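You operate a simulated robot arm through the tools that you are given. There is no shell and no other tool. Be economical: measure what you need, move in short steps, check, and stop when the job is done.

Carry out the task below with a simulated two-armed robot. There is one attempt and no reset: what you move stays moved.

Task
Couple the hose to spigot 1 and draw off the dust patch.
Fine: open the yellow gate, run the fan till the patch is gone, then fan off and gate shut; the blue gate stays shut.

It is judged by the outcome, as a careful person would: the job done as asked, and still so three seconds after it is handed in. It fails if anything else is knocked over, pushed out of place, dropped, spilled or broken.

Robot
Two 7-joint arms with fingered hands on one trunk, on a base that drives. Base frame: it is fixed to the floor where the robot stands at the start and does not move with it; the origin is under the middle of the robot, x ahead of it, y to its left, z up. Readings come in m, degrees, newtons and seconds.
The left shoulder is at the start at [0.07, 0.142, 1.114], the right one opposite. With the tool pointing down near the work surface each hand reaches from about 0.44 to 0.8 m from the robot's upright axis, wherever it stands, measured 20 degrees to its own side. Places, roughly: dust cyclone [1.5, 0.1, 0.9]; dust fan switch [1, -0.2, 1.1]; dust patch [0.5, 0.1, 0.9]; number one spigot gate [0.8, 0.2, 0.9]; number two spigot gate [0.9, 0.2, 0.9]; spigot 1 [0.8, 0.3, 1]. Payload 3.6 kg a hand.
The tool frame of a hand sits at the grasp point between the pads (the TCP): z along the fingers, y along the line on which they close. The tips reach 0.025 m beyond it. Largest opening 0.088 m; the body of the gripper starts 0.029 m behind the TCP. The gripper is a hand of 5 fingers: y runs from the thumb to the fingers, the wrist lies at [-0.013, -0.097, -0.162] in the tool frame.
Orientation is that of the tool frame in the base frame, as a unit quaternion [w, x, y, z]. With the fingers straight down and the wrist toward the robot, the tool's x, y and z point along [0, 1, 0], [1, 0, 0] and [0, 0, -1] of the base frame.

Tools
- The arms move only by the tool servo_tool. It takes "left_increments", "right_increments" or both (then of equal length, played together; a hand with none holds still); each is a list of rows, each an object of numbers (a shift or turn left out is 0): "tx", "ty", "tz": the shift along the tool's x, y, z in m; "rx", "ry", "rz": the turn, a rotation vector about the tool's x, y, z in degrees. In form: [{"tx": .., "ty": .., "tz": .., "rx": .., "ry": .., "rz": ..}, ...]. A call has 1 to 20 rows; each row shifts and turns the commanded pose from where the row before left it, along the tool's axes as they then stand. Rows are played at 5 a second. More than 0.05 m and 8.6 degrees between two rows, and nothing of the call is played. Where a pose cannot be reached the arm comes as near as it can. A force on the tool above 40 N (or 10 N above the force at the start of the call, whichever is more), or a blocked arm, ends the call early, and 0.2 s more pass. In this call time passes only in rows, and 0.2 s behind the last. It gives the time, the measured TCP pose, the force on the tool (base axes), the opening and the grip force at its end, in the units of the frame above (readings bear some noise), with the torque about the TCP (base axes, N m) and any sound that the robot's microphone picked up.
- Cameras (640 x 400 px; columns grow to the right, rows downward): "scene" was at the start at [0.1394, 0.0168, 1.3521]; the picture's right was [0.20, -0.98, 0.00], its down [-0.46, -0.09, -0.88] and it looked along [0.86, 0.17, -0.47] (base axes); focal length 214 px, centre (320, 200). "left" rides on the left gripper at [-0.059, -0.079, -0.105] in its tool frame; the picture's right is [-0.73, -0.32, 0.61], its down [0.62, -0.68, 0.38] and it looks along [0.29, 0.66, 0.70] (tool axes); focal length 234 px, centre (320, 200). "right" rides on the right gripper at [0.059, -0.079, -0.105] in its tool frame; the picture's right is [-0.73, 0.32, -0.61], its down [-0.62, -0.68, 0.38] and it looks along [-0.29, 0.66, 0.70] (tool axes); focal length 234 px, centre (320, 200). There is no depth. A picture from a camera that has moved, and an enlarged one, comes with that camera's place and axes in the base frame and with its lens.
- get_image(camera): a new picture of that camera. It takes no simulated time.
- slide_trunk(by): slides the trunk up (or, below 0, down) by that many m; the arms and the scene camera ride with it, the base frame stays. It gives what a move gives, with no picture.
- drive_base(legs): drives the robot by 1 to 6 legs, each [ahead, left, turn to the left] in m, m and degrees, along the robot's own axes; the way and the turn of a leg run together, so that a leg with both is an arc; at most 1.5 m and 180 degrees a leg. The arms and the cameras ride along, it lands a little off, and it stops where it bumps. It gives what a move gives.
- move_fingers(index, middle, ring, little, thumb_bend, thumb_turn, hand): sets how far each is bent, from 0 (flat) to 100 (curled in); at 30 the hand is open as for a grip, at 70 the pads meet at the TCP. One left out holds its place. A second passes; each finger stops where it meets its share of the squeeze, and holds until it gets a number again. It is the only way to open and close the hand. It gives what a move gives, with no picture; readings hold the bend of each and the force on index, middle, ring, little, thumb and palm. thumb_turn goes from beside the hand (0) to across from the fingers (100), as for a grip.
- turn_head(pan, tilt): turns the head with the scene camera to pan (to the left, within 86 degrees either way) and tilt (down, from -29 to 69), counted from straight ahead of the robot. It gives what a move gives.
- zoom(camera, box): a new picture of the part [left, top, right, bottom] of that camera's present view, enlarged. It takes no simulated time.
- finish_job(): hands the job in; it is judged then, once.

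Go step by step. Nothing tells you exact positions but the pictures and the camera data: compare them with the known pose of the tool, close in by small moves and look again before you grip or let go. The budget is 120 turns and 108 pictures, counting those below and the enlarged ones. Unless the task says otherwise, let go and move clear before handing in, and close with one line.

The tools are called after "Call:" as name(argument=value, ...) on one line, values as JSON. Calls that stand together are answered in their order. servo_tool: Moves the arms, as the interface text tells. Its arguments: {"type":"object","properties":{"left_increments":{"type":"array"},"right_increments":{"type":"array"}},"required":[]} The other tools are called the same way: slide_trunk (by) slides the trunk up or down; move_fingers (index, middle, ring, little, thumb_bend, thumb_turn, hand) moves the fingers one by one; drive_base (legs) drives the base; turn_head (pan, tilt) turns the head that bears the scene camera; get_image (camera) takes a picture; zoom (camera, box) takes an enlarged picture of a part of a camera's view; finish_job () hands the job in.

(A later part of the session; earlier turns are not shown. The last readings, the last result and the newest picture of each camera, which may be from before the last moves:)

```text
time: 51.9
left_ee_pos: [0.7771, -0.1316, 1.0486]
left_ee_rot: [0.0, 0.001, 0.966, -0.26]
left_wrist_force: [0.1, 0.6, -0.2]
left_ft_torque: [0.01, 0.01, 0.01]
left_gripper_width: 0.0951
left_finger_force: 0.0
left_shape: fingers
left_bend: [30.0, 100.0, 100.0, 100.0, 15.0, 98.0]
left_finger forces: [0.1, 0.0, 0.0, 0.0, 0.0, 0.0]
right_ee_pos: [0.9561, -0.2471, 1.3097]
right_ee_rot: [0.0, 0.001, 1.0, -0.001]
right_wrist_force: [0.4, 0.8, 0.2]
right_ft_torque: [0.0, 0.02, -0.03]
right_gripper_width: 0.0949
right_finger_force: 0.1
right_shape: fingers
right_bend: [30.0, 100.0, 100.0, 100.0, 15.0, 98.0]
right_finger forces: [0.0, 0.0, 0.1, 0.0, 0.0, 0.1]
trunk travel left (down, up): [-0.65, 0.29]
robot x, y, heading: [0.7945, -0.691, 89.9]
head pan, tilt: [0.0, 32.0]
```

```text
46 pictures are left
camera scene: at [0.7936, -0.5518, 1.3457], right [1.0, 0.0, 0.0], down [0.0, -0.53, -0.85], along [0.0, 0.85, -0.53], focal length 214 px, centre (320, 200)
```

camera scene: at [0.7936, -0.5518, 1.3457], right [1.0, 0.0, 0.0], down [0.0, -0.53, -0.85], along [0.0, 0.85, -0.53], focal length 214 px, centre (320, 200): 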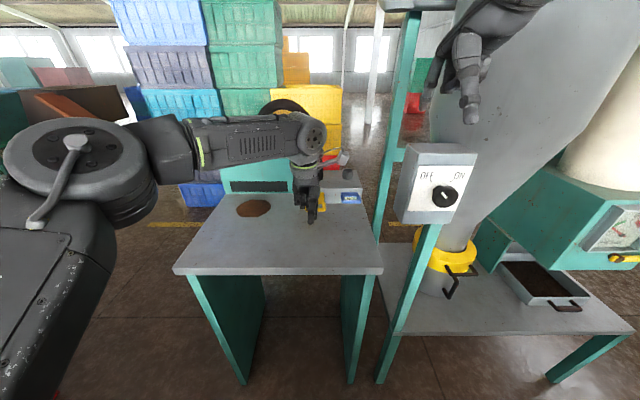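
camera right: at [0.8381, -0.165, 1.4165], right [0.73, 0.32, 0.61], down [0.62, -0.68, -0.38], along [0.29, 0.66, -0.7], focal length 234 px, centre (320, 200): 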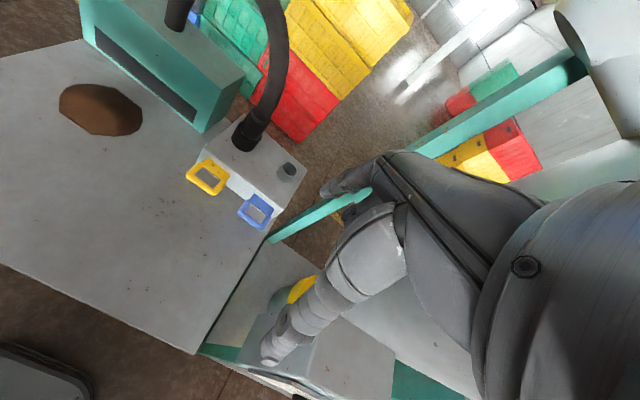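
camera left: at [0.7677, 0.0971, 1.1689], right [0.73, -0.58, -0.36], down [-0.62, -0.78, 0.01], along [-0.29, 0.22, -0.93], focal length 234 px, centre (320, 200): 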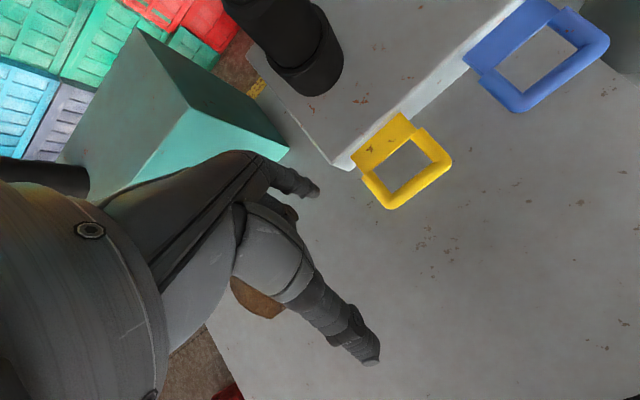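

The gate is pulled out. Now I orient the right hand to face the knob, pre-rotated so it can turn clockwise, and open its fingers.

Call:
servo_tool(right_increments=[{"rx": -2.88, "ry": -5.54, "rz": -5.54}, {"rx": -2.88, "ry": -5.54, "rz": -5.54}, {"rx": -2.88, "ry": -5.54, "rz": -5.54}, {"rx": -2.88, "ry": -5.54, "rz": -5.54}, {"rx": -2.88, "ry": -5.54, "rz": -5.54}, {"rx": -2.88, "ry": -5.54, "rz": -5.54}, {"rx": -2.88, "ry": -5.54, "rz": -5.54}, {"rx": -2.88, "ry": -5.54, "rz": -5.54}, {"rx": -2.88, "ry": -5.54, "rz": -5.54}, {"rx": -2.88, "ry": -5.54, "rz": -5.54}, {"rx": -2.88, "ry": -5.54, "rz": -5.54}, {"rx": -2.88, "ry": -5.54, "rz": -5.54}, {"rx": -2.88, "ry": -5.54, "rz": -5.54}, {"rx": -2.88, "ry": -5.54, "rz": -5.54}, {"rx": -2.88, "ry": -5.54, "rz": -5.54}, {"rx": -2.88, "ry": -5.54, "rz": -5.54}, {"rx": -2.88, "ry": -5.54, "rz": -5.54}])

Call:
move_fingers(hand="right", index=30, middle=30, ring=30, little=30, thumb_bend=30)

Call:
zoom(camera="scene", box=[370, 60, 530, 240])

Call:
get_image(camera="right")

```text
time: 55.5
left_ee_pos: [0.7762, -0.1332, 1.0488]
left_ee_rot: [0.0, 0.0, 0.966, -0.26]
left_wrist_force: [0.5, 0.2, -0.1]
left_ft_torque: [-0.01, 0.01, 0.0]
left_gripper_width: 0.095
left_finger_force: 0.0
left_shape: fingers
left_bend: [30.0, 100.0, 100.0, 100.0, 15.0, 98.0]
left_finger forces: [0.1, 0.0, 0.1, 0.0, 0.0, 0.1]
right_ee_pos: [0.9462, -0.2526, 1.3032]
right_ee_rot: [0.349, -0.352, 0.85, 0.177]
right_wrist_force: [-0.7, -0.4, -0.5]
right_ft_torque: [0.0, 0.03, 0.0]
right_gripper_width: 0.095
right_finger_force: 0.0
right_shape: fingers
right_bend: [30.0, 100.0, 100.0, 100.0, 15.0, 98.0]
right_finger forces: [0.1, 0.0, 0.1, 0.0, 0.0, 0.1]
right hand out of reach, approached as far as the arm can: row 8, 9, 10, 11, 12, 13, 14, 15, 16, 17
trunk travel left (down, up): [-0.65, 0.29]
robot x, y, heading: [0.7948, -0.6952, 90.1]
head pan, tilt: [0.0, 32.0]
```

```text
time: 56.5
left_ee_pos: [0.7753, -0.1342, 1.0485]
left_ee_rot: [0.0, 0.0, 0.965, -0.261]
left_wrist_force: [-0.4, -0.3, 0.5]
left_ft_torque: [0.0, 0.01, 0.0]
left_gripper_width: 0.0952
left_finger_force: 0.1
left_shape: fingers
left_bend: [30.0, 100.0, 100.0, 100.0, 15.0, 98.0]
left_finger forces: [0.1, 0.0, 0.0, 0.0, 0.0, 0.0]
right_ee_pos: [0.9457, -0.2512, 1.3044]
right_ee_rot: [0.349, -0.352, 0.85, 0.177]
right_wrist_force: [0.2, 0.2, -0.1]
right_ft_torque: [-0.01, 0.0, 0.0]
right_gripper_width: 0.0851
right_finger_force: 0.0
right_shape: fingers
right_bend: [30.0, 30.0, 30.0, 30.0, 30.0, 98.0]
right_finger forces: [0.1, 0.0, 0.0, 0.1, 0.1, 0.1]
trunk travel left (down, up): [-0.65, 0.29]
robot x, y, heading: [0.7906, -0.6929, 89.7]
head pan, tilt: [0.0, 32.0]
```

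```text
2.22 times, centred on (450, 150) of scene
camera zoom: at [0.7936, -0.5534, 1.3459], right [1.0, 0.0, 0.0], down [0.0, -0.53, -0.85], along [0.0, 0.85, -0.53], focal length 477 px, centre (31, 311)
```

zoom: 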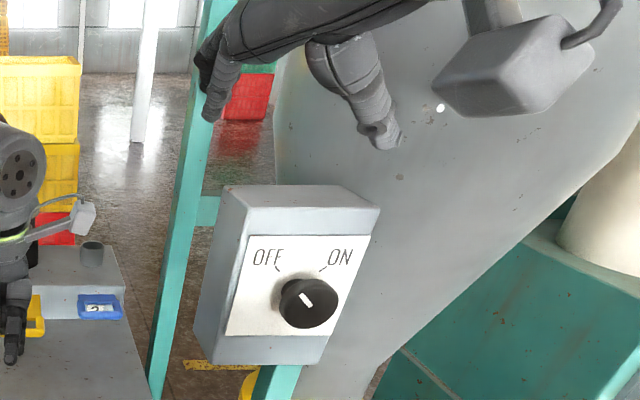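

```text
44 pictures are left
camera right: at [0.9235, -0.392, 1.3297], right [-0.15, 0.23, 0.96], down [0.99, 0.04, 0.14], along [0.0, 0.97, -0.24], focal length 234 px, centre (320, 200)
```

right: 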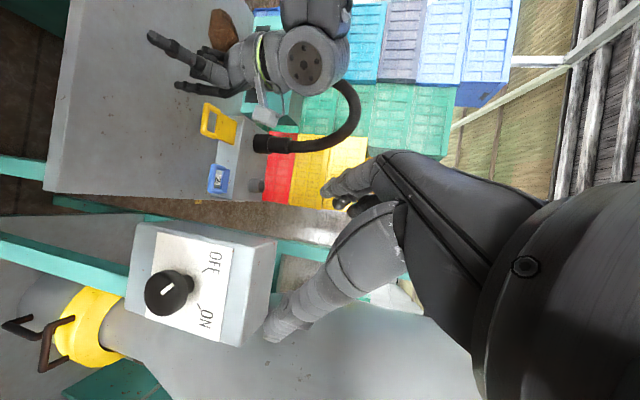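

The arm's limit stopped that at this height and distance. I'll back up 10 cm more, lower the hand to knob height and use a neutral orientation instead (wrist to the right).

Call:
drive_base(legs=[[-0.1, 0, 0]])

Call:
servo_tool(right_increments=[{"tx": 0.0273, "ty": -0.0021, "tz": 0.0263}, {"tx": 0.0273, "ty": -0.0021, "tz": 0.0263}, {"tx": 0.0273, "ty": -0.0021, "tz": 0.0263}, {"tx": 0.0273, "ty": -0.0021, "tz": 0.0263}, {"tx": 0.0273, "ty": -0.0021, "tz": 0.0263}, {"rx": -5.04, "ry": -5.08, "rz": -2.45}, {"rx": -5.04, "ry": -5.08, "rz": -2.45}, {"rx": -5.04, "ry": -5.08, "rz": -2.45}, {"rx": -5.04, "ry": -5.08, "rz": -2.45}, {"rx": -5.04, "ry": -5.08, "rz": -2.45}, {"rx": -5.04, "ry": -5.08, "rz": -2.45}, {"rx": -5.04, "ry": -5.08, "rz": -2.45}, {"rx": -5.04, "ry": -5.08, "rz": -2.45}])

Call:
get_image(camera="scene")

```text
time: 57.6
left_ee_pos: [0.7768, -0.2344, 1.0492]
left_ee_rot: [-0.001, 0.001, 0.966, -0.26]
left_wrist_force: [-0.5, -0.2, -1.2]
left_ft_torque: [0.01, 0.04, 0.01]
left_gripper_width: 0.0952
left_finger_force: 0.1
left_shape: fingers
left_bend: [30.0, 100.0, 100.0, 100.0, 15.0, 98.0]
left_finger forces: [0.0, 0.0, 0.1, 0.0, 0.0, 0.0]
right_ee_pos: [0.9463, -0.3531, 1.3028]
right_ee_rot: [0.349, -0.351, 0.851, 0.177]
right_wrist_force: [0.9, -0.3, 0.1]
right_ft_torque: [0.0, 0.01, 0.03]
right_gripper_width: 0.085
right_finger_force: 0.0
right_shape: fingers
right_bend: [30.0, 30.0, 30.0, 30.0, 30.0, 98.0]
right_finger forces: [0.0, 0.0, 0.1, 0.0, 0.0, 0.0]
trunk travel left (down, up): [-0.65, 0.29]
robot x, y, heading: [0.7946, -0.7941, 89.7]
head pan, tilt: [0.0, 32.0]
```

```text
time: 60.4
left_ee_pos: [0.7765, -0.2336, 1.0506]
left_ee_rot: [0.0, 0.0, 0.966, -0.26]
left_wrist_force: [0.3, -0.2, 0.1]
left_ft_torque: [0.0, -0.04, 0.0]
left_gripper_width: 0.0949
left_finger_force: 0.1
left_shape: fingers
left_bend: [30.0, 100.0, 100.0, 100.0, 15.0, 98.0]
left_finger forces: [0.0, 0.0, 0.0, 0.1, 0.0, 0.1]
right_ee_pos: [0.9446, -0.317, 1.1344]
right_ee_rot: [0.481, -0.481, 0.581, 0.446]
right_wrist_force: [0.0, 0.0, 0.1]
right_ft_torque: [-0.01, 0.01, -0.01]
right_gripper_width: 0.085
right_finger_force: 0.1
right_shape: fingers
right_bend: [30.0, 30.0, 30.0, 30.0, 30.0, 98.0]
right_finger forces: [0.0, 0.0, 0.1, 0.0, 0.0, 0.0]
right hand out of reach, approached as far as the arm can: row 7, 8, 9, 10, 12, 13
trunk travel left (down, up): [-0.65, 0.29]
robot x, y, heading: [0.7947, -0.795, 89.6]
head pan, tilt: [0.0, 32.0]
```

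```text
43 pictures are left
camera scene: at [0.7936, -0.6538, 1.3459], right [1.0, 0.0, 0.0], down [0.0, -0.53, -0.85], along [0.0, 0.85, -0.53], focal length 214 px, centre (320, 200)
```

scene: 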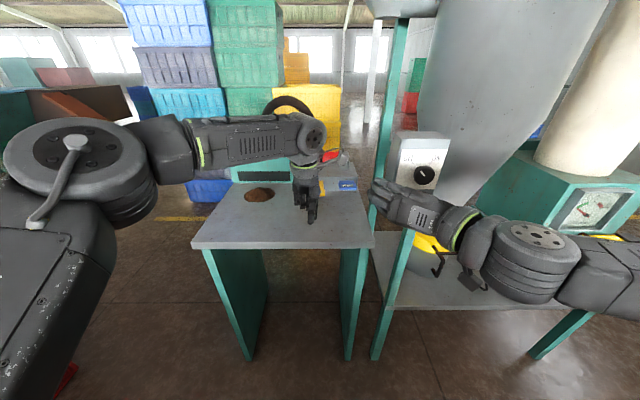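

Close to neutral now; the knob face centre is about (1.048, -0.173, 1.117). I move to a pre-grasp in front of it and square up the orientation.

Call:
servo_tool(right_increments=[{"tx": 0.005, "ty": -0.035, "tz": 0.01}, {"tx": 0.005, "ty": -0.035, "tz": 0.01}, {"tx": 0.005, "ty": -0.035, "tz": 0.01}, {"rx": -3.85, "ry": -3.85, "rz": -1.85}, {"rx": -3.85, "ry": -3.85, "rz": -1.85}])

Call:
zoom(camera="scene", box=[360, 100, 500, 220])

Call:
get_image(camera="right")

```text
time: 61.6
left_ee_pos: [0.7761, -0.2339, 1.0493]
left_ee_rot: [-0.001, 0.001, 0.966, -0.259]
left_wrist_force: [-0.2, -0.1, 0.3]
left_ft_torque: [0.01, 0.01, -0.02]
left_gripper_width: 0.095
left_finger_force: 0.1
left_shape: fingers
left_bend: [30.0, 100.0, 100.0, 100.0, 15.0, 98.0]
left_finger forces: [0.0, 0.0, 0.0, 0.0, 0.1, 0.0]
right_ee_pos: [1.034, -0.3222, 1.2055]
right_ee_rot: [0.497, -0.503, 0.503, 0.497]
right_wrist_force: [0.1, -0.5, 0.5]
right_ft_torque: [-0.02, 0.0, 0.0]
right_gripper_width: 0.085
right_finger_force: 0.0
right_shape: fingers
right_bend: [30.0, 30.0, 30.0, 30.0, 30.0, 98.0]
right_finger forces: [0.0, 0.0, 0.0, 0.1, 0.1, 0.0]
right hand out of reach, approached as far as the arm can: row 1, 2, 3, 4, 5
trunk travel left (down, up): [-0.65, 0.29]
robot x, y, heading: [0.7929, -0.7926, 89.6]
head pan, tilt: [0.0, 32.0]
```

```text
3.33 times, centred on (430, 160) of scene
camera zoom: at [0.7934, -0.655, 1.346], right [1.0, 0.0, 0.0], down [0.0, -0.53, -0.85], along [0.0, 0.85, -0.53], focal length 715 px, centre (-47, 333)
```

zoom: 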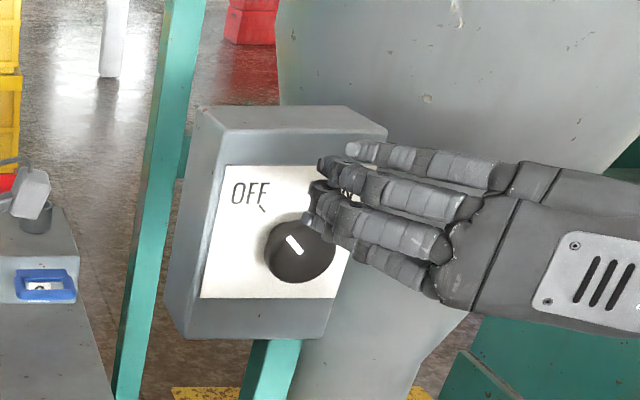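

```text
41 pictures are left
camera right: at [1.1133, -0.4283, 1.1479], right [-0.32, -0.6, 0.73], down [0.68, 0.39, 0.62], along [-0.66, 0.7, 0.28], focal length 234 px, centre (320, 200)
```

right: 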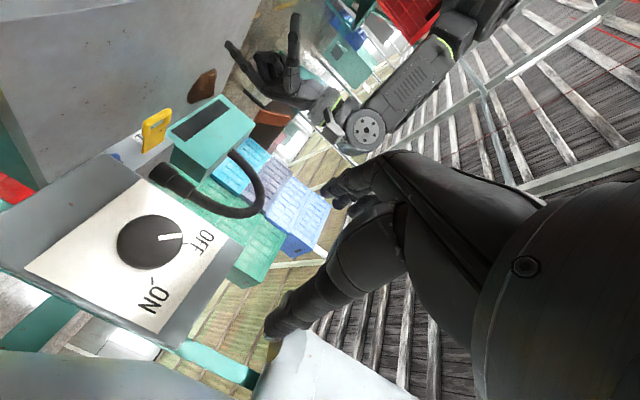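

Orientation is right, but the arm is too folded. I back up 12 cm and then extend the hand to the pre-grasp.

Call:
drive_base(legs=[[-0.12, 0, 0]])

Call:
servo_tool(right_increments=[{"tz": 0.03}, {"tx": 0.022, "ty": -0.0035, "tz": 0.03}, {"tx": 0.022, "ty": -0.0035, "tz": 0.03}, {"tx": 0.022, "ty": -0.0035, "tz": 0.03}, {"tx": 0.022, "ty": -0.0035, "tz": 0.03}, {"tz": 0.02}])

Call:
zoom(camera="scene", box=[360, 100, 500, 220])

Call:
get_image(camera="right")

```text
time: 62.9
left_ee_pos: [0.7753, -0.353, 1.0485]
left_ee_rot: [0.0, -0.001, 0.966, -0.259]
left_wrist_force: [-0.2, 1.0, -0.4]
left_ft_torque: [0.01, 0.0, -0.02]
left_gripper_width: 0.0952
left_finger_force: 0.1
left_shape: fingers
left_bend: [30.0, 100.0, 100.0, 100.0, 15.0, 98.0]
left_finger forces: [0.1, 0.0, 0.1, 0.0, 0.1, 0.0]
right_ee_pos: [1.0333, -0.4403, 1.2041]
right_ee_rot: [-0.496, 0.504, -0.503, -0.498]
right_wrist_force: [1.1, 0.2, -0.3]
right_ft_torque: [0.02, -0.02, -0.01]
right_gripper_width: 0.0851
right_finger_force: 0.1
right_shape: fingers
right_bend: [30.0, 30.0, 30.0, 30.0, 30.0, 98.0]
right_finger forces: [0.1, 0.0, 0.0, 0.0, 0.0, 0.0]
trunk travel left (down, up): [-0.65, 0.29]
robot x, y, heading: [0.7909, -0.9122, 89.9]
head pan, tilt: [0.0, 32.0]
```

```text
time: 64.3
left_ee_pos: [0.7752, -0.3519, 1.049]
left_ee_rot: [-0.001, 0.0, 0.966, -0.26]
left_wrist_force: [0.4, 0.3, 0.0]
left_ft_torque: [0.01, 0.01, -0.03]
left_gripper_width: 0.0947
left_finger_force: 0.0
left_shape: fingers
left_bend: [30.0, 100.0, 100.0, 100.0, 15.0, 98.0]
left_finger forces: [0.0, 0.1, 0.0, 0.0, 0.0, 0.0]
right_ee_pos: [1.0298, -0.2887, 1.2279]
right_ee_rot: [-0.494, 0.505, -0.505, -0.495]
right_wrist_force: [-0.3, -0.3, 0.5]
right_ft_torque: [0.04, -0.04, -0.04]
right_gripper_width: 0.0848
right_finger_force: 0.1
right_shape: fingers
right_bend: [30.0, 30.0, 30.0, 30.0, 30.0, 98.0]
right_finger forces: [0.1, 0.0, 0.1, 0.1, 0.1, 0.0]
right hand out of reach, approached as far as the arm can: row 1, 2, 3, 4, 5, 6
trunk travel left (down, up): [-0.65, 0.29]
robot x, y, heading: [0.7961, -0.9134, 89.9]
head pan, tilt: [0.0, 32.0]
```

```text
3.33 times, centred on (430, 160) of scene
camera zoom: at [0.7925, -0.7735, 1.3458], right [1.0, 0.0, 0.0], down [0.0, -0.53, -0.85], along [0.0, 0.85, -0.53], focal length 715 px, centre (-47, 333)
```

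zoom: 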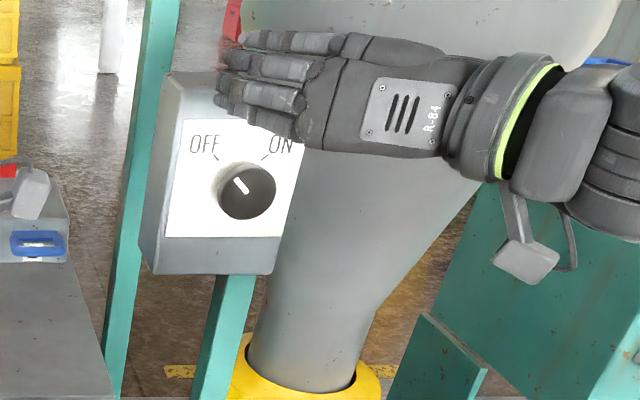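

```text
39 pictures are left
camera right: at [1.1081, -0.3943, 1.1713], right [-0.32, -0.59, 0.74], down [0.68, 0.4, 0.61], along [-0.66, 0.7, 0.28], focal length 234 px, centre (320, 200)
```

right: 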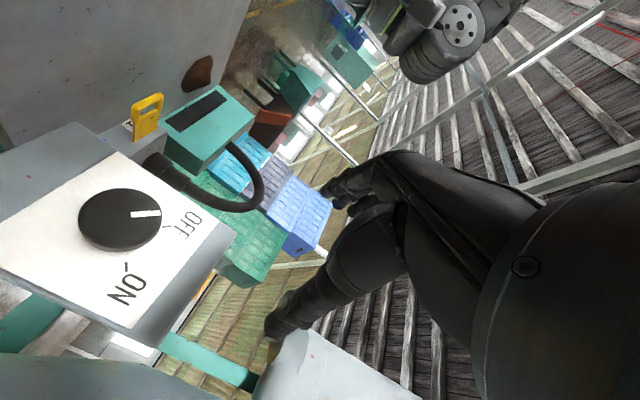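

The wrist is at its inward roll limit. Rolling clockwise (fingers upward) moves away from that limit, and it's the direction I need to turn anyway. I'll roll the hand 50° and then lower to knob height.

Call:
servo_tool(right_increments=[{"rz": 8.4}, {"rz": 8.4}, {"rz": 8.4}, {"rz": 8.4}, {"rz": 8.4}, {"rz": 8.4}])

```text
time: 65.7
left_ee_pos: [0.7746, -0.3554, 1.048]
left_ee_rot: [0.0, -0.001, 0.966, -0.259]
left_wrist_force: [-1.5, 0.1, 0.3]
left_ft_torque: [0.0, 0.03, 0.05]
left_gripper_width: 0.095
left_finger_force: 0.0
left_shape: fingers
left_bend: [30.0, 100.0, 100.0, 100.0, 15.0, 98.0]
left_finger forces: [0.0, 0.0, 0.1, 0.1, 0.1, 0.0]
right_ee_pos: [1.1196, -0.2949, 1.3613]
right_ee_rot: [0.234, -0.249, 0.671, 0.657]
right_wrist_force: [-0.4, -0.3, -0.5]
right_ft_torque: [-0.01, 0.0, 0.03]
right_gripper_width: 0.085
right_finger_force: 0.0
right_shape: fingers
right_bend: [30.0, 30.0, 30.0, 30.0, 30.0, 98.0]
right_finger forces: [0.0, 0.0, 0.0, 0.0, 0.0, 0.0]
right hand out of reach, approached as far as the arm can: row 2, 3, 4, 5, 6
trunk travel left (down, up): [-0.65, 0.29]
robot x, y, heading: [0.7913, -0.9121, 90.1]
head pan, tilt: [0.0, 32.0]
```

Call:
servo_tool(right_increments=[{"tx": 0.03, "ty": -0.0203}, {"tx": 0.03, "ty": -0.0203}, {"tx": 0.03, "ty": -0.0203}, {"tx": 0.03, "ty": -0.0203}, {"tx": 0.03, "ty": -0.0203}, {"tx": 0.03, "ty": -0.0203}, {"tx": 0.03, "ty": -0.0203}])

Call:
get_image(camera="scene")

```text
time: 67.3
left_ee_pos: [0.7746, -0.3546, 1.0494]
left_ee_rot: [0.0, -0.001, 0.966, -0.26]
left_wrist_force: [0.0, 0.4, -0.1]
left_ft_torque: [0.02, 0.05, 0.02]
left_gripper_width: 0.095
left_finger_force: 0.0
left_shape: fingers
left_bend: [30.0, 100.0, 100.0, 100.0, 15.0, 98.0]
left_finger forces: [0.1, 0.0, 0.0, 0.0, 0.0, 0.0]
right_ee_pos: [1.2088, -0.2956, 1.2752]
right_ee_rot: [0.234, -0.247, 0.671, 0.658]
right_wrist_force: [0.6, 0.2, -0.2]
right_ft_torque: [0.02, -0.03, 0.03]
right_gripper_width: 0.0852
right_finger_force: 0.1
right_shape: fingers
right_bend: [30.0, 30.0, 30.0, 30.0, 30.0, 98.0]
right_finger forces: [0.0, 0.1, 0.0, 0.1, 0.0, 0.0]
right hand out of reach, approached as far as the arm can: row 1, 2, 3, 4, 5, 6, 7
trunk travel left (down, up): [-0.65, 0.29]
robot x, y, heading: [0.792, -0.9123, 89.9]
head pan, tilt: [0.0, 32.0]
```

```text
38 pictures are left
camera scene: at [0.7933, -0.7743, 1.346], right [1.0, 0.0, 0.0], down [0.0, -0.53, -0.85], along [0.0, 0.85, -0.53], focal length 214 px, centre (320, 200)
```

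scene: 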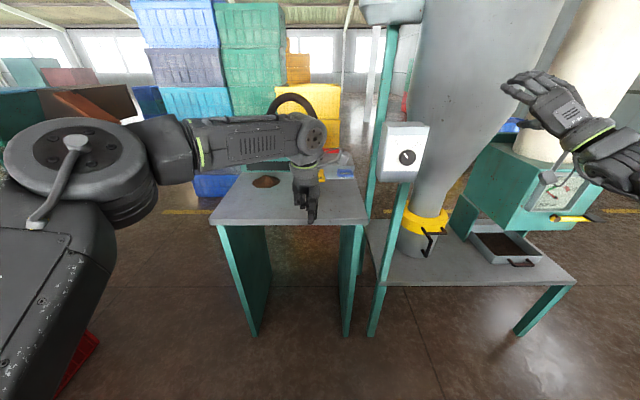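

The arm has wound into a poor branch. I'll return the right hand to its starting orientation at a comfortable spot, then re-do the turn along the mirror image of the path that worked for the left arm.

Call:
servo_tool(right_increments=[{"rx": 7.09, "ry": 2.52, "rz": 2.66}, {"rx": 7.09, "ry": 2.52, "rz": 2.66}, {"rx": 7.09, "ry": 2.52, "rz": 2.66}, {"rx": 7.09, "ry": 2.52, "rz": 2.66}, {"rx": 7.09, "ry": 2.52, "rz": 2.66}, {"rx": 7.09, "ry": 2.52, "rz": 2.66}, {"rx": 7.09, "ry": 2.52, "rz": 2.66}, {"rx": 7.09, "ry": 2.52, "rz": 2.66}, {"rx": 7.09, "ry": 2.52, "rz": 2.66}, {"rx": 7.09, "ry": 2.52, "rz": 2.66}, {"rx": 7.09, "ry": 2.52, "rz": 2.66}, {"rx": 7.09, "ry": 2.52, "rz": 2.66}, {"tx": 0.04, "ty": -0.024, "tz": -0.005}, {"tx": 0.04, "ty": -0.024, "tz": -0.005}, {"tx": 0.04, "ty": -0.024, "tz": -0.005}, {"tx": 0.04, "ty": -0.024, "tz": -0.005}, {"tx": 0.04, "ty": -0.024, "tz": -0.005}])

```text
time: 70.9
left_ee_pos: [0.7743, -0.3535, 1.0485]
left_ee_rot: [0.0, -0.001, 0.966, -0.26]
left_wrist_force: [0.0, 0.0, -0.7]
left_ft_torque: [-0.02, 0.0, 0.03]
left_gripper_width: 0.0947
left_finger_force: 0.0
left_shape: fingers
left_bend: [30.0, 100.0, 100.0, 100.0, 15.0, 98.0]
left_finger forces: [0.1, 0.1, 0.0, 0.0, 0.0, 0.1]
right_ee_pos: [1.3498, -0.342, 1.195]
right_ee_rot: [0.002, -0.01, 1.0, 0.027]
right_wrist_force: [-0.9, 0.7, 0.1]
right_ft_torque: [-0.01, 0.02, 0.01]
right_gripper_width: 0.0848
right_finger_force: 0.1
right_shape: fingers
right_bend: [30.0, 30.0, 30.0, 30.0, 30.0, 98.0]
right_finger forces: [0.1, 0.1, 0.0, 0.2, 0.1, 0.0]
right hand out of reach, approached as far as the arm can: row 7, 8, 9, 10, 11, 12, 13, 14, 15, 16, 17
trunk travel left (down, up): [-0.65, 0.29]
robot x, y, heading: [0.7911, -0.9118, 90.0]
head pan, tilt: [0.0, 32.0]
```

Call:
servo_tool(right_increments=[{"tx": 0.035, "ty": -0.0108, "tz": -0.0115}, {"tx": 0.035, "ty": -0.0108, "tz": -0.0115}, {"tx": 0.035, "ty": -0.0108, "tz": -0.0115}, {"tx": 0.035, "ty": -0.0108, "tz": -0.0115}, {"tx": 0.035, "ty": -0.0108, "tz": -0.0115}, {"tx": 0.035, "ty": -0.0108, "tz": -0.0115}, {"tx": 0.035, "ty": -0.0108, "tz": -0.0115}, {"tx": 0.035, "ty": -0.0108, "tz": -0.0115}, {"tx": 0.035, "ty": -0.0108, "tz": -0.0115}, {"tx": 0.035, "ty": -0.0108, "tz": -0.0115}])

Call:
get_image(camera="scene")

```text
time: 73.1
left_ee_pos: [0.7752, -0.354, 1.0493]
left_ee_rot: [0.0, -0.001, 0.966, -0.259]
left_wrist_force: [-0.5, -0.8, -0.5]
left_ft_torque: [-0.03, 0.03, -0.02]
left_gripper_width: 0.095
left_finger_force: 0.0
left_shape: fingers
left_bend: [30.0, 100.0, 100.0, 100.0, 15.0, 98.0]
left_finger forces: [0.0, 0.0, 0.0, 0.1, 0.0, 0.1]
right_ee_pos: [1.3332, -0.3359, 1.2442]
right_ee_rot: [0.003, -0.008, 1.0, 0.027]
right_wrist_force: [-0.3, -0.1, 0.1]
right_ft_torque: [0.01, 0.0, -0.02]
right_gripper_width: 0.0848
right_finger_force: 0.1
right_shape: fingers
right_bend: [30.0, 30.0, 30.0, 30.0, 30.0, 98.0]
right_finger forces: [0.0, 0.0, 0.0, 0.1, 0.0, 0.1]
right hand out of reach, approached as far as the arm can: row 1, 2, 3, 4, 5, 6, 7, 8, 9, 10
trunk travel left (down, up): [-0.65, 0.29]
robot x, y, heading: [0.7939, -0.9152, 89.7]
head pan, tilt: [0.0, 32.0]
```

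```text
37 pictures are left
camera scene: at [0.7928, -0.7743, 1.3459], right [1.0, 0.0, 0.0], down [0.0, -0.53, -0.85], along [0.0, 0.85, -0.53], focal length 214 px, centre (320, 200)
```

scene: 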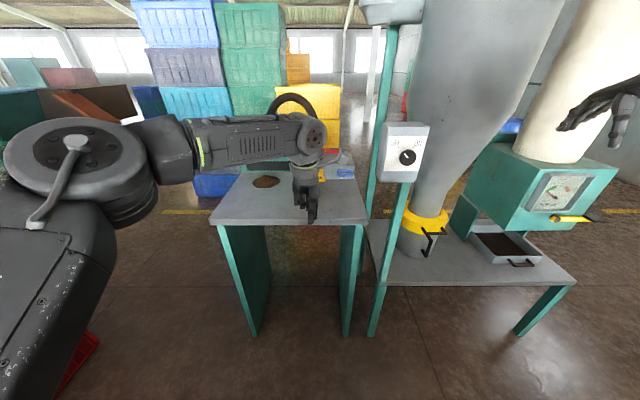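

The right arm is wound up against a joint limit; I'll unwind it by running the orientation path backward.

Call:
servo_tool(right_increments=[{"rx": -7.09, "ry": -2.52, "rz": -2.66}, {"rx": -7.09, "ry": -2.52, "rz": -2.66}, {"rx": -7.09, "ry": -2.52, "rz": -2.66}, {"rx": -7.09, "ry": -2.52, "rz": -2.66}, {"rx": -7.09, "ry": -2.52, "rz": -2.66}, {"rx": -7.09, "ry": -2.52, "rz": -2.66}, {"rx": -7.09, "ry": -2.52, "rz": -2.66}, {"rx": -7.09, "ry": -2.52, "rz": -2.66}, {"rx": -7.09, "ry": -2.52, "rz": -2.66}, {"rx": -7.09, "ry": -2.52, "rz": -2.66}, {"rx": -7.09, "ry": -2.52, "rz": -2.66}, {"rx": -7.09, "ry": -2.52, "rz": -2.66}, {"rz": -8.4}, {"rz": -8.4}, {"rz": -8.4}, {"rz": -8.4}, {"rz": -8.4}, {"rz": -8.4}])

Call:
servo_tool(right_increments=[{"rx": 5.04, "ry": 5.08, "rz": 2.45}, {"rx": 5.04, "ry": 5.08, "rz": 2.45}, {"rx": 5.04, "ry": 5.08, "rz": 2.45}, {"rx": 5.04, "ry": 5.08, "rz": 2.45}, {"rx": 5.04, "ry": 5.08, "rz": 2.45}, {"rx": 5.04, "ry": 5.08, "rz": 2.45}, {"rx": 5.04, "ry": 5.08, "rz": 2.45}, {"rx": 5.04, "ry": 5.08, "rz": 2.45}, {"rx": 2.67, "ry": 5.26, "rz": 5.31}, {"rx": 2.67, "ry": 5.26, "rz": 5.31}, {"rx": 2.67, "ry": 5.26, "rz": 5.31}, {"rx": 2.67, "ry": 5.26, "rz": 5.31}, {"rx": 2.67, "ry": 5.26, "rz": 5.31}, {"rx": 2.67, "ry": 5.26, "rz": 5.31}, {"rx": 2.67, "ry": 5.26, "rz": 5.31}, {"rx": 2.67, "ry": 5.26, "rz": 5.31}])

```text
time: 76.9
left_ee_pos: [0.7738, -0.3534, 1.0477]
left_ee_rot: [0.0, 0.0, 0.966, -0.259]
left_wrist_force: [-0.4, -0.2, 0.8]
left_ft_torque: [-0.03, 0.01, -0.01]
left_gripper_width: 0.095
left_finger_force: 0.0
left_shape: fingers
left_bend: [30.0, 100.0, 100.0, 100.0, 15.0, 98.0]
left_finger forces: [0.0, 0.1, 0.0, 0.1, 0.0, 0.0]
right_ee_pos: [1.345, -0.3315, 1.2479]
right_ee_rot: [0.502, -0.503, 0.484, 0.512]
right_wrist_force: [-0.1, 1.4, -0.9]
right_ft_torque: [-0.02, 0.0, 0.0]
right_gripper_width: 0.0851
right_finger_force: 0.1
right_shape: fingers
right_bend: [30.0, 30.0, 30.0, 30.0, 30.0, 98.0]
right_finger forces: [0.0, 0.0, 0.0, 0.0, 0.1, 0.1]
right hand out of reach, approached as far as the arm can: row 1, 18
trunk travel left (down, up): [-0.65, 0.29]
robot x, y, heading: [0.7944, -0.914, 89.8]
head pan, tilt: [0.0, 32.0]
```

```text
time: 80.3
left_ee_pos: [0.7751, -0.353, 1.048]
left_ee_rot: [0.001, -0.001, 0.966, -0.259]
left_wrist_force: [0.3, 0.2, -0.6]
left_ft_torque: [0.01, -0.03, -0.02]
left_gripper_width: 0.0948
left_finger_force: 0.0
left_shape: fingers
left_bend: [30.0, 100.0, 100.0, 100.0, 15.0, 98.0]
left_finger forces: [0.0, 0.1, 0.0, 0.0, 0.0, 0.0]
right_ee_pos: [1.3487, -0.3407, 1.2387]
right_ee_rot: [0.051, -0.059, 0.996, 0.039]
right_wrist_force: [-0.3, -0.5, 0.3]
right_ft_torque: [0.01, 0.04, 0.01]
right_gripper_width: 0.0851
right_finger_force: 0.1
right_shape: fingers
right_bend: [30.0, 30.0, 30.0, 30.0, 30.0, 98.0]
right_finger forces: [0.1, 0.0, 0.0, 0.0, 0.0, 0.0]
right hand out of reach, approached as far as the arm can: row 11, 12, 14, 15, 16
trunk travel left (down, up): [-0.65, 0.29]
robot x, y, heading: [0.7941, -0.9113, 89.8]
head pan, tilt: [0.0, 32.0]
```

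Useful: with the hand further out to the robot's right (~0.55 m) these poses are all reachable. So I'll set the hand to the neutral facing pose here and move the robot left instead.

Call:
servo_tool(right_increments=[{"rx": -4.91, "ry": -4.99, "rz": -4.78}, {"rx": -4.91, "ry": -4.99, "rz": -4.78}, {"rx": -4.91, "ry": -4.99, "rz": -4.78}, {"rx": -4.91, "ry": -4.99, "rz": -4.78}, {"rx": -4.91, "ry": -4.99, "rz": -4.78}, {"rx": -4.91, "ry": -4.99, "rz": -4.78}, {"rx": -4.91, "ry": -4.99, "rz": -4.78}, {"rx": -4.91, "ry": -4.99, "rz": -4.78}, {"rx": -4.91, "ry": -4.99, "rz": -4.78}, {"rx": -4.91, "ry": -4.99, "rz": -4.78}, {"rx": -4.91, "ry": -4.99, "rz": -4.78}, {"rx": -4.91, "ry": -4.99, "rz": -4.78}, {"rx": -4.91, "ry": -4.99, "rz": -4.78}])

Call:
servo_tool(right_increments=[{"tx": 0.03}, {"tx": 0.03}, {"tx": 0.03}, {"tx": 0.03}])

```text
time: 83.1
left_ee_pos: [0.7755, -0.3531, 1.0487]
left_ee_rot: [0.0, 0.0, 0.966, -0.259]
left_wrist_force: [-0.4, 0.7, 0.5]
left_ft_torque: [-0.03, 0.01, 0.01]
left_gripper_width: 0.0952
left_finger_force: 0.0
left_shape: fingers
left_bend: [30.0, 100.0, 100.0, 100.0, 15.0, 98.0]
left_finger forces: [0.1, 0.0, 0.1, 0.1, 0.0, 0.0]
right_ee_pos: [1.355, -0.3381, 1.2385]
right_ee_rot: [-0.501, 0.501, -0.499, -0.5]
right_wrist_force: [-0.3, 0.9, 0.6]
right_ft_torque: [0.01, -0.01, 0.05]
right_gripper_width: 0.085
right_finger_force: 0.0
right_shape: fingers
right_bend: [30.0, 30.0, 30.0, 30.0, 30.0, 98.0]
right_finger forces: [0.0, 0.1, 0.0, 0.0, 0.0, 0.0]
right hand out of reach, approached as far as the arm can: row 1
trunk travel left (down, up): [-0.65, 0.29]
robot x, y, heading: [0.7951, -0.9097, 89.9]
head pan, tilt: [0.0, 32.0]
```

```text
time: 84.1
left_ee_pos: [0.7741, -0.3543, 1.0498]
left_ee_rot: [0.0, 0.0, 0.966, -0.26]
left_wrist_force: [-0.5, 0.3, -0.5]
left_ft_torque: [-0.05, -0.01, -0.03]
left_gripper_width: 0.0953
left_finger_force: 0.0
left_shape: fingers
left_bend: [30.0, 100.0, 100.0, 100.0, 15.0, 98.0]
left_finger forces: [0.0, 0.0, 0.1, 0.0, 0.0, 0.0]
right_ee_pos: [1.3784, -0.3233, 1.2009]
right_ee_rot: [0.498, -0.498, 0.504, 0.5]
right_wrist_force: [1.0, 0.0, -0.3]
right_ft_torque: [0.02, -0.01, 0.02]
right_gripper_width: 0.0849
right_finger_force: 0.0
right_shape: fingers
right_bend: [30.0, 30.0, 30.0, 30.0, 30.0, 98.0]
right_finger forces: [0.1, 0.0, 0.0, 0.0, 0.0, 0.0]
right hand out of reach, approached as far as the arm can: row 1, 2, 3, 4
trunk travel left (down, up): [-0.65, 0.29]
robot x, y, heading: [0.7936, -0.9097, 89.9]
head pan, tilt: [0.0, 32.0]
```

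Lower heights (relative to the shoulder) are the problem, so I'll go back up a bit, test a 67° clockwise roll in free air, and later lower with the trunk.

Call:
servo_tool(right_increments=[{"tx": -0.03, "ty": 0.015, "tz": -0.005}, {"tx": -0.03, "ty": 0.015, "tz": -0.005}])

Call:
servo_tool(right_increments=[{"rz": 8.4}, {"rz": 8.4}, {"rz": 8.4}, {"rz": 8.4}, {"rz": 8.4}, {"rz": 8.4}, {"rz": 8.4}, {"rz": 8.4}])

```text
time: 84.7
left_ee_pos: [0.7732, -0.3536, 1.049]
left_ee_rot: [0.001, -0.001, 0.966, -0.258]
left_wrist_force: [-0.2, 0.1, -0.5]
left_ft_torque: [0.01, 0.06, -0.03]
left_gripper_width: 0.0948
left_finger_force: 0.0
left_shape: fingers
left_bend: [30.0, 100.0, 100.0, 100.0, 15.0, 98.0]
left_finger forces: [0.0, 0.0, 0.0, 0.1, 0.0, 0.1]
right_ee_pos: [1.3435, -0.3325, 1.2616]
right_ee_rot: [-0.5, 0.501, -0.498, -0.5]
right_wrist_force: [0.6, -0.3, 0.4]
right_ft_torque: [-0.02, -0.01, -0.02]
right_gripper_width: 0.0849
right_finger_force: 0.1
right_shape: fingers
right_bend: [30.0, 30.0, 30.0, 30.0, 30.0, 98.0]
right_finger forces: [0.1, 0.0, 0.0, 0.1, 0.1, 0.0]
trunk travel left (down, up): [-0.65, 0.29]
robot x, y, heading: [0.7958, -0.9136, 89.9]
head pan, tilt: [0.0, 32.0]
```

```text
time: 86.5
left_ee_pos: [0.7752, -0.3541, 1.0492]
left_ee_rot: [0.0, -0.001, 0.966, -0.26]
left_wrist_force: [0.2, -0.3, -0.3]
left_ft_torque: [0.02, 0.01, -0.02]
left_gripper_width: 0.0948
left_finger_force: 0.0
left_shape: fingers
left_bend: [30.0, 100.0, 100.0, 100.0, 15.0, 98.0]
left_finger forces: [0.0, 0.0, 0.0, 0.1, 0.0, 0.0]
right_ee_pos: [1.3474, -0.3319, 1.2609]
right_ee_rot: [0.14, -0.14, 0.692, 0.694]
right_wrist_force: [0.6, 0.6, 0.2]
right_ft_torque: [0.02, 0.02, 0.01]
right_gripper_width: 0.0848
right_finger_force: 0.0
right_shape: fingers
right_bend: [30.0, 30.0, 30.0, 30.0, 30.0, 98.0]
right_finger forces: [0.0, 0.0, 0.0, 0.1, 0.1, 0.0]
trunk travel left (down, up): [-0.65, 0.29]
robot x, y, heading: [0.7941, -0.9097, 89.6]
head pan, tilt: [0.0, 32.0]
```

The full clockwise roll works there. I roll back, lower the trunk, and move the robot left so the hand is in front of the knob.

Call:
servo_tool(right_increments=[{"rz": -8.4}, {"rz": -8.4}, {"rz": -8.4}, {"rz": -8.4}, {"rz": -8.4}, {"rz": -8.4}, {"rz": -8.4}, {"rz": -8.4}])

Call:
slide_trunk(by=-0.144)

Call:
drive_base(legs=[[0, 0.297, 0]])

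Call:
turn_head(pan=-30, tilt=20)

Call:
get_image(camera="scene")

Call:
get_image(camera="right")

```text
time: 88.3
left_ee_pos: [0.7749, -0.3543, 1.0491]
left_ee_rot: [0.0, -0.001, 0.966, -0.26]
left_wrist_force: [0.2, 0.2, 1.0]
left_ft_torque: [0.0, 0.01, -0.02]
left_gripper_width: 0.095
left_finger_force: 0.1
left_shape: fingers
left_bend: [30.0, 100.0, 100.0, 100.0, 15.0, 98.0]
left_finger forces: [0.0, 0.0, 0.0, 0.1, 0.1, 0.0]
right_ee_pos: [1.348, -0.3318, 1.2606]
right_ee_rot: [-0.501, 0.501, -0.498, -0.5]
right_wrist_force: [0.0, 0.2, 0.1]
right_ft_torque: [0.01, 0.0, 0.02]
right_gripper_width: 0.0847
right_finger_force: 0.0
right_shape: fingers
right_bend: [30.0, 30.0, 30.0, 30.0, 30.0, 98.0]
right_finger forces: [0.1, 0.0, 0.0, 0.1, 0.0, 0.0]
trunk travel left (down, up): [-0.65, 0.29]
robot x, y, heading: [0.7917, -0.9131, 90.0]
head pan, tilt: [0.0, 32.0]
```

```text
time: 90.0
left_ee_pos: [0.7745, -0.3548, 0.9051]
left_ee_rot: [0.0, -0.001, 0.966, -0.26]
left_wrist_force: [0.5, -0.3, 0.0]
left_ft_torque: [0.01, 0.04, 0.03]
left_gripper_width: 0.0949
left_finger_force: 0.2
left_shape: fingers
left_bend: [30.0, 100.0, 100.0, 100.0, 15.0, 98.0]
left_finger forces: [0.0, 0.0, 0.0, 0.1, 0.0, 0.0]
right_ee_pos: [1.3467, -0.3324, 1.1157]
right_ee_rot: [0.501, -0.5, 0.499, 0.501]
right_wrist_force: [0.5, 0.2, 0.2]
right_ft_torque: [-0.01, 0.0, 0.02]
right_gripper_width: 0.0852
right_finger_force: 0.2
right_shape: fingers
right_bend: [30.0, 30.0, 30.0, 30.0, 30.0, 98.0]
right_finger forces: [0.1, 0.0, 0.0, 0.0, 0.0, 0.0]
trunk travel left (down, up): [-0.506, 0.434]
robot x, y, heading: [0.7952, -0.9116, 90.2]
head pan, tilt: [0.0, 32.0]
```

```text
time: 92.0
left_ee_pos: [0.482, -0.3527, 0.9049]
left_ee_rot: [-0.001, 0.003, 0.966, -0.26]
left_wrist_force: [-0.5, -0.1, 0.2]
left_ft_torque: [-0.03, 0.01, 0.01]
left_gripper_width: 0.0951
left_finger_force: 0.0
left_shape: fingers
left_bend: [30.0, 100.0, 100.0, 100.0, 15.0, 98.0]
left_finger forces: [0.1, 0.0, 0.0, 0.1, 0.0, 0.0]
right_ee_pos: [1.0549, -0.3336, 1.1158]
right_ee_rot: [0.502, -0.499, 0.501, 0.499]
right_wrist_force: [0.6, -0.6, -0.5]
right_ft_torque: [-0.03, -0.02, -0.02]
right_gripper_width: 0.0851
right_finger_force: 0.0
right_shape: fingers
right_bend: [30.0, 30.0, 30.0, 30.0, 30.0, 98.0]
right_finger forces: [0.0, 0.0, 0.0, 0.0, 0.0, 0.1]
trunk travel left (down, up): [-0.506, 0.434]
robot x, y, heading: [0.4984, -0.9099, 89.6]
head pan, tilt: [0.0, 32.0]
```

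```text
time: 93.0
left_ee_pos: [0.482, -0.3528, 0.9062]
left_ee_rot: [-0.001, 0.002, 0.966, -0.26]
left_wrist_force: [0.1, -0.5, -0.6]
left_ft_torque: [-0.04, -0.01, 0.0]
left_gripper_width: 0.0948
left_finger_force: 0.0
left_shape: fingers
left_bend: [30.0, 100.0, 100.0, 100.0, 15.0, 98.0]
left_finger forces: [0.0, 0.0, 0.0, 0.0, 0.0, 0.0]
right_ee_pos: [1.0545, -0.3334, 1.1168]
right_ee_rot: [0.503, -0.499, 0.5, 0.498]
right_wrist_force: [0.1, 0.1, 0.9]
right_ft_torque: [0.04, -0.02, -0.03]
right_gripper_width: 0.0847
right_finger_force: 0.1
right_shape: fingers
right_bend: [30.0, 30.0, 30.0, 30.0, 30.0, 98.0]
right_finger forces: [0.0, 0.1, 0.0, 0.0, 0.0, 0.1]
trunk travel left (down, up): [-0.506, 0.434]
robot x, y, heading: [0.4983, -0.9118, 89.6]
head pan, tilt: [-30.0, 20.0]
```

```text
36 pictures are left
camera scene: at [0.544, -0.7821, 1.2211], right [0.86, -0.51, 0.0], down [-0.17, -0.3, -0.94], along [0.48, 0.81, -0.34], focal length 214 px, centre (320, 200)
```

scene: 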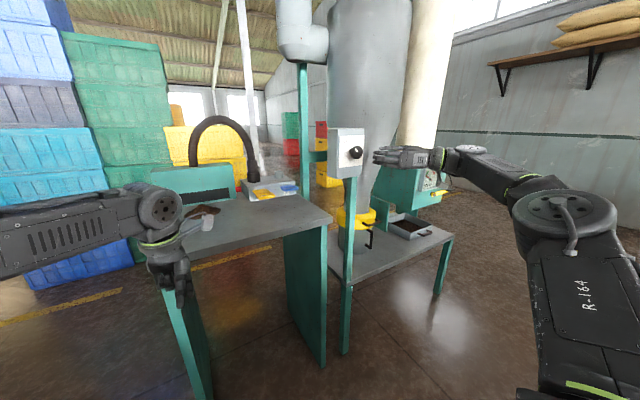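

```text
35 pictures are left
camera right: at [1.1326, -0.439, 1.0568], right [-0.33, -0.61, 0.72], down [0.68, 0.38, 0.63], along [-0.65, 0.7, 0.29], focal length 234 px, centre (320, 200)
```

right: 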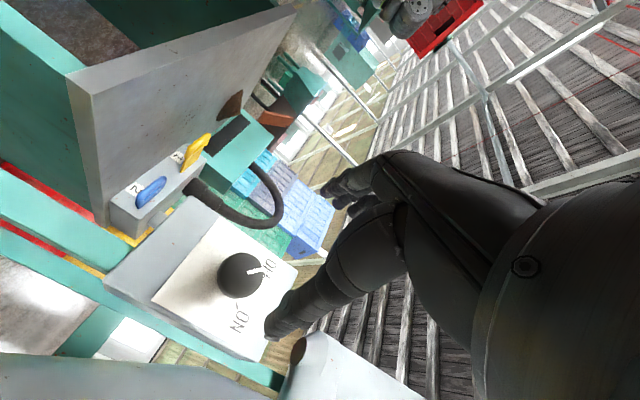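

The knob is at about (1.052, -0.175, 1.12) and the hand is right in line. I drive 11 cm ahead, then fine-tune.

Call:
drive_base(legs=[[0.1, 0, 0]])

Call:
get_image(camera="right")

Call:
zoom(camera="scene", box=[320, 100, 460, 200])

```text
time: 94.1
left_ee_pos: [0.4833, -0.2494, 0.9057]
left_ee_rot: [-0.001, 0.003, 0.966, -0.26]
left_wrist_force: [0.0, 0.0, -1.1]
left_ft_torque: [0.03, 0.03, -0.01]
left_gripper_width: 0.0951
left_finger_force: 0.0
left_shape: fingers
left_bend: [30.0, 100.0, 100.0, 100.0, 15.0, 98.0]
left_finger forces: [0.0, 0.0, 0.1, 0.0, 0.0, 0.0]
right_ee_pos: [1.0564, -0.2314, 1.1162]
right_ee_rot: [0.502, -0.499, 0.5, 0.499]
right_wrist_force: [-0.2, -0.5, 0.2]
right_ft_torque: [0.04, 0.0, 0.0]
right_gripper_width: 0.0847
right_finger_force: 0.0
right_shape: fingers
right_bend: [30.0, 30.0, 30.0, 30.0, 30.0, 98.0]
right_finger forces: [0.0, 0.0, 0.0, 0.0, 0.0, 0.1]
trunk travel left (down, up): [-0.506, 0.434]
robot x, y, heading: [0.4981, -0.8124, 89.5]
head pan, tilt: [-30.0, 20.0]
```

```text
34 pictures are left
camera right: at [1.1337, -0.3366, 1.0566], right [-0.33, -0.61, 0.72], down [0.68, 0.38, 0.63], along [-0.65, 0.7, 0.29], focal length 234 px, centre (320, 200)
```

right: 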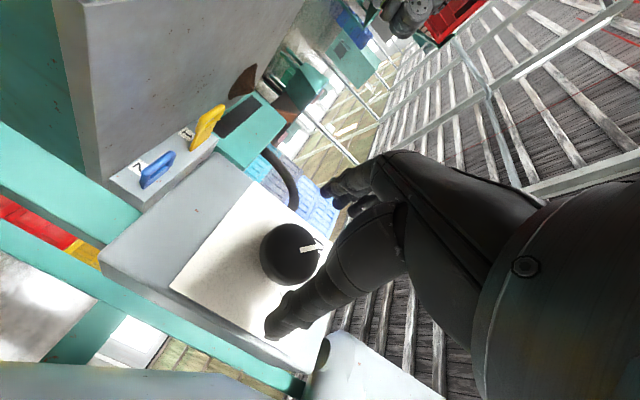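

```text
4.00 times, centred on (390, 150) of scene
camera zoom: at [0.5451, -0.6793, 1.2211], right [0.86, -0.51, 0.0], down [-0.17, -0.3, -0.94], along [0.48, 0.81, -0.34], focal length 858 px, centre (40, 400)
```

zoom: 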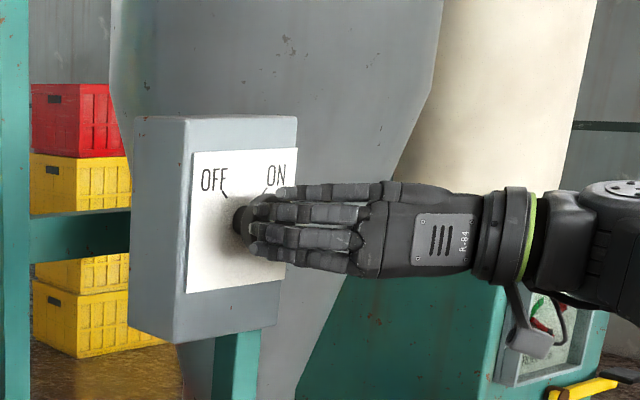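

The knob centre is (1.05, -0.175, 1.12), within a few mm of the hand axis. I advance so the knob is between thumb and fingers.

Call:
servo_tool(right_increments=[{"tx": -0.004, "ty": 0.006, "tz": 0.015}, {"tz": 0.015}, {"tz": 0.013}, {"tz": 0.012}])

Call:
zoom(camera="right", box=[200, 140, 440, 380])

Call:
zoom(camera="scene", box=[320, 100, 460, 200])

```text
time: 95.1
left_ee_pos: [0.4829, -0.2508, 0.9047]
left_ee_rot: [-0.001, 0.003, 0.966, -0.259]
left_wrist_force: [0.2, 1.0, -0.2]
left_ft_torque: [0.0, -0.02, 0.01]
left_gripper_width: 0.0952
left_finger_force: 0.1
left_shape: fingers
left_bend: [30.0, 100.0, 100.0, 100.0, 15.0, 98.0]
left_finger forces: [0.0, 0.1, 0.0, 0.0, 0.1, 0.0]
right_ee_pos: [1.0478, -0.197, 1.1195]
right_ee_rot: [0.502, -0.498, 0.501, 0.499]
right_wrist_force: [0.1, -0.7, 0.0]
right_ft_torque: [0.0, 0.03, -0.02]
right_gripper_width: 0.0852
right_finger_force: 0.0
right_shape: fingers
right_bend: [30.0, 30.0, 30.0, 30.0, 30.0, 98.0]
right_finger forces: [0.0, 0.0, 0.0, 0.1, 0.1, 0.1]
right hand out of reach, approached as far as the arm can: row 3, 4
trunk travel left (down, up): [-0.506, 0.434]
robot x, y, heading: [0.4978, -0.8094, 89.4]
head pan, tilt: [-30.0, 20.0]
```

```text
1.67 times, centred on (320, 260) of right
camera zoom: at [1.1259, -0.3025, 1.0605], right [-0.33, -0.61, 0.72], down [0.68, 0.38, 0.63], along [-0.65, 0.7, 0.29], focal length 390 px, centre (320, 100)
```

zoom: 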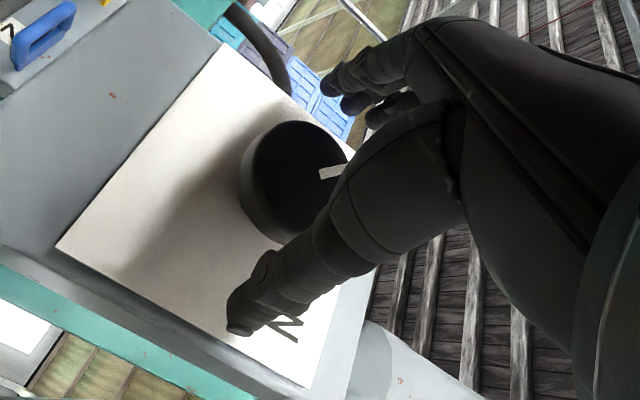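

```text
4.00 times, centred on (390, 150) of scene
camera zoom: at [0.545, -0.6801, 1.2211], right [0.86, -0.51, 0.0], down [-0.17, -0.29, -0.94], along [0.48, 0.81, -0.34], focal length 858 px, centre (40, 400)
```

zoom: 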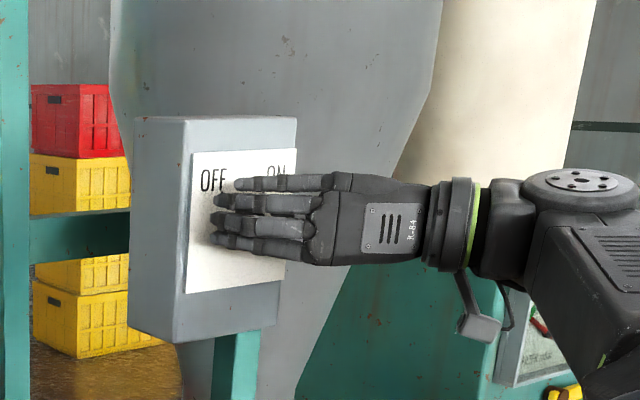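

Centred on the knob; I need 2.5 cm more, so I'll nudge the base forward.

Call:
drive_base(legs=[[0.026, 0, 0]])

Call:
zoom(camera="right", box=[200, 140, 440, 380])

```text
time: 95.9
left_ee_pos: [0.483, -0.2253, 0.9068]
left_ee_rot: [-0.001, 0.003, 0.966, -0.259]
left_wrist_force: [0.3, -0.5, 0.5]
left_ft_torque: [-0.01, -0.01, -0.01]
left_gripper_width: 0.0951
left_finger_force: 0.1
left_shape: fingers
left_bend: [30.0, 100.0, 100.0, 100.0, 15.0, 98.0]
left_finger forces: [0.1, 0.0, 0.1, 0.0, 0.0, 0.0]
right_ee_pos: [1.0485, -0.1728, 1.1215]
right_ee_rot: [0.503, -0.498, 0.5, 0.499]
right_wrist_force: [1.0, -7.0, 0.3]
right_ft_torque: [0.07, 0.03, 0.38]
right_gripper_width: 0.0847
right_finger_force: 3.6
right_shape: fingers
right_bend: [30.0, 30.0, 30.0, 30.0, 30.0, 98.0]
right_finger forces: [0.1, 7.2, 0.1, 0.0, 0.0, 0.0]
trunk travel left (down, up): [-0.506, 0.434]
robot x, y, heading: [0.4997, -0.7828, 89.4]
head pan, tilt: [-30.0, 20.0]
```

```text
1.67 times, centred on (320, 260) of right
camera zoom: at [1.1267, -0.2781, 1.0613], right [-0.33, -0.61, 0.72], down [0.68, 0.38, 0.63], along [-0.65, 0.7, 0.29], focal length 390 px, centre (320, 100)
```

zoom: 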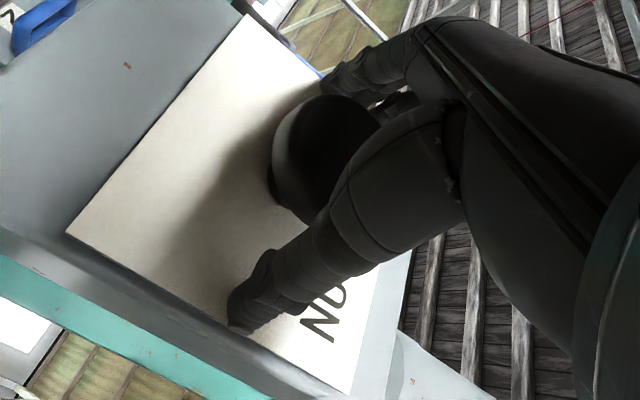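

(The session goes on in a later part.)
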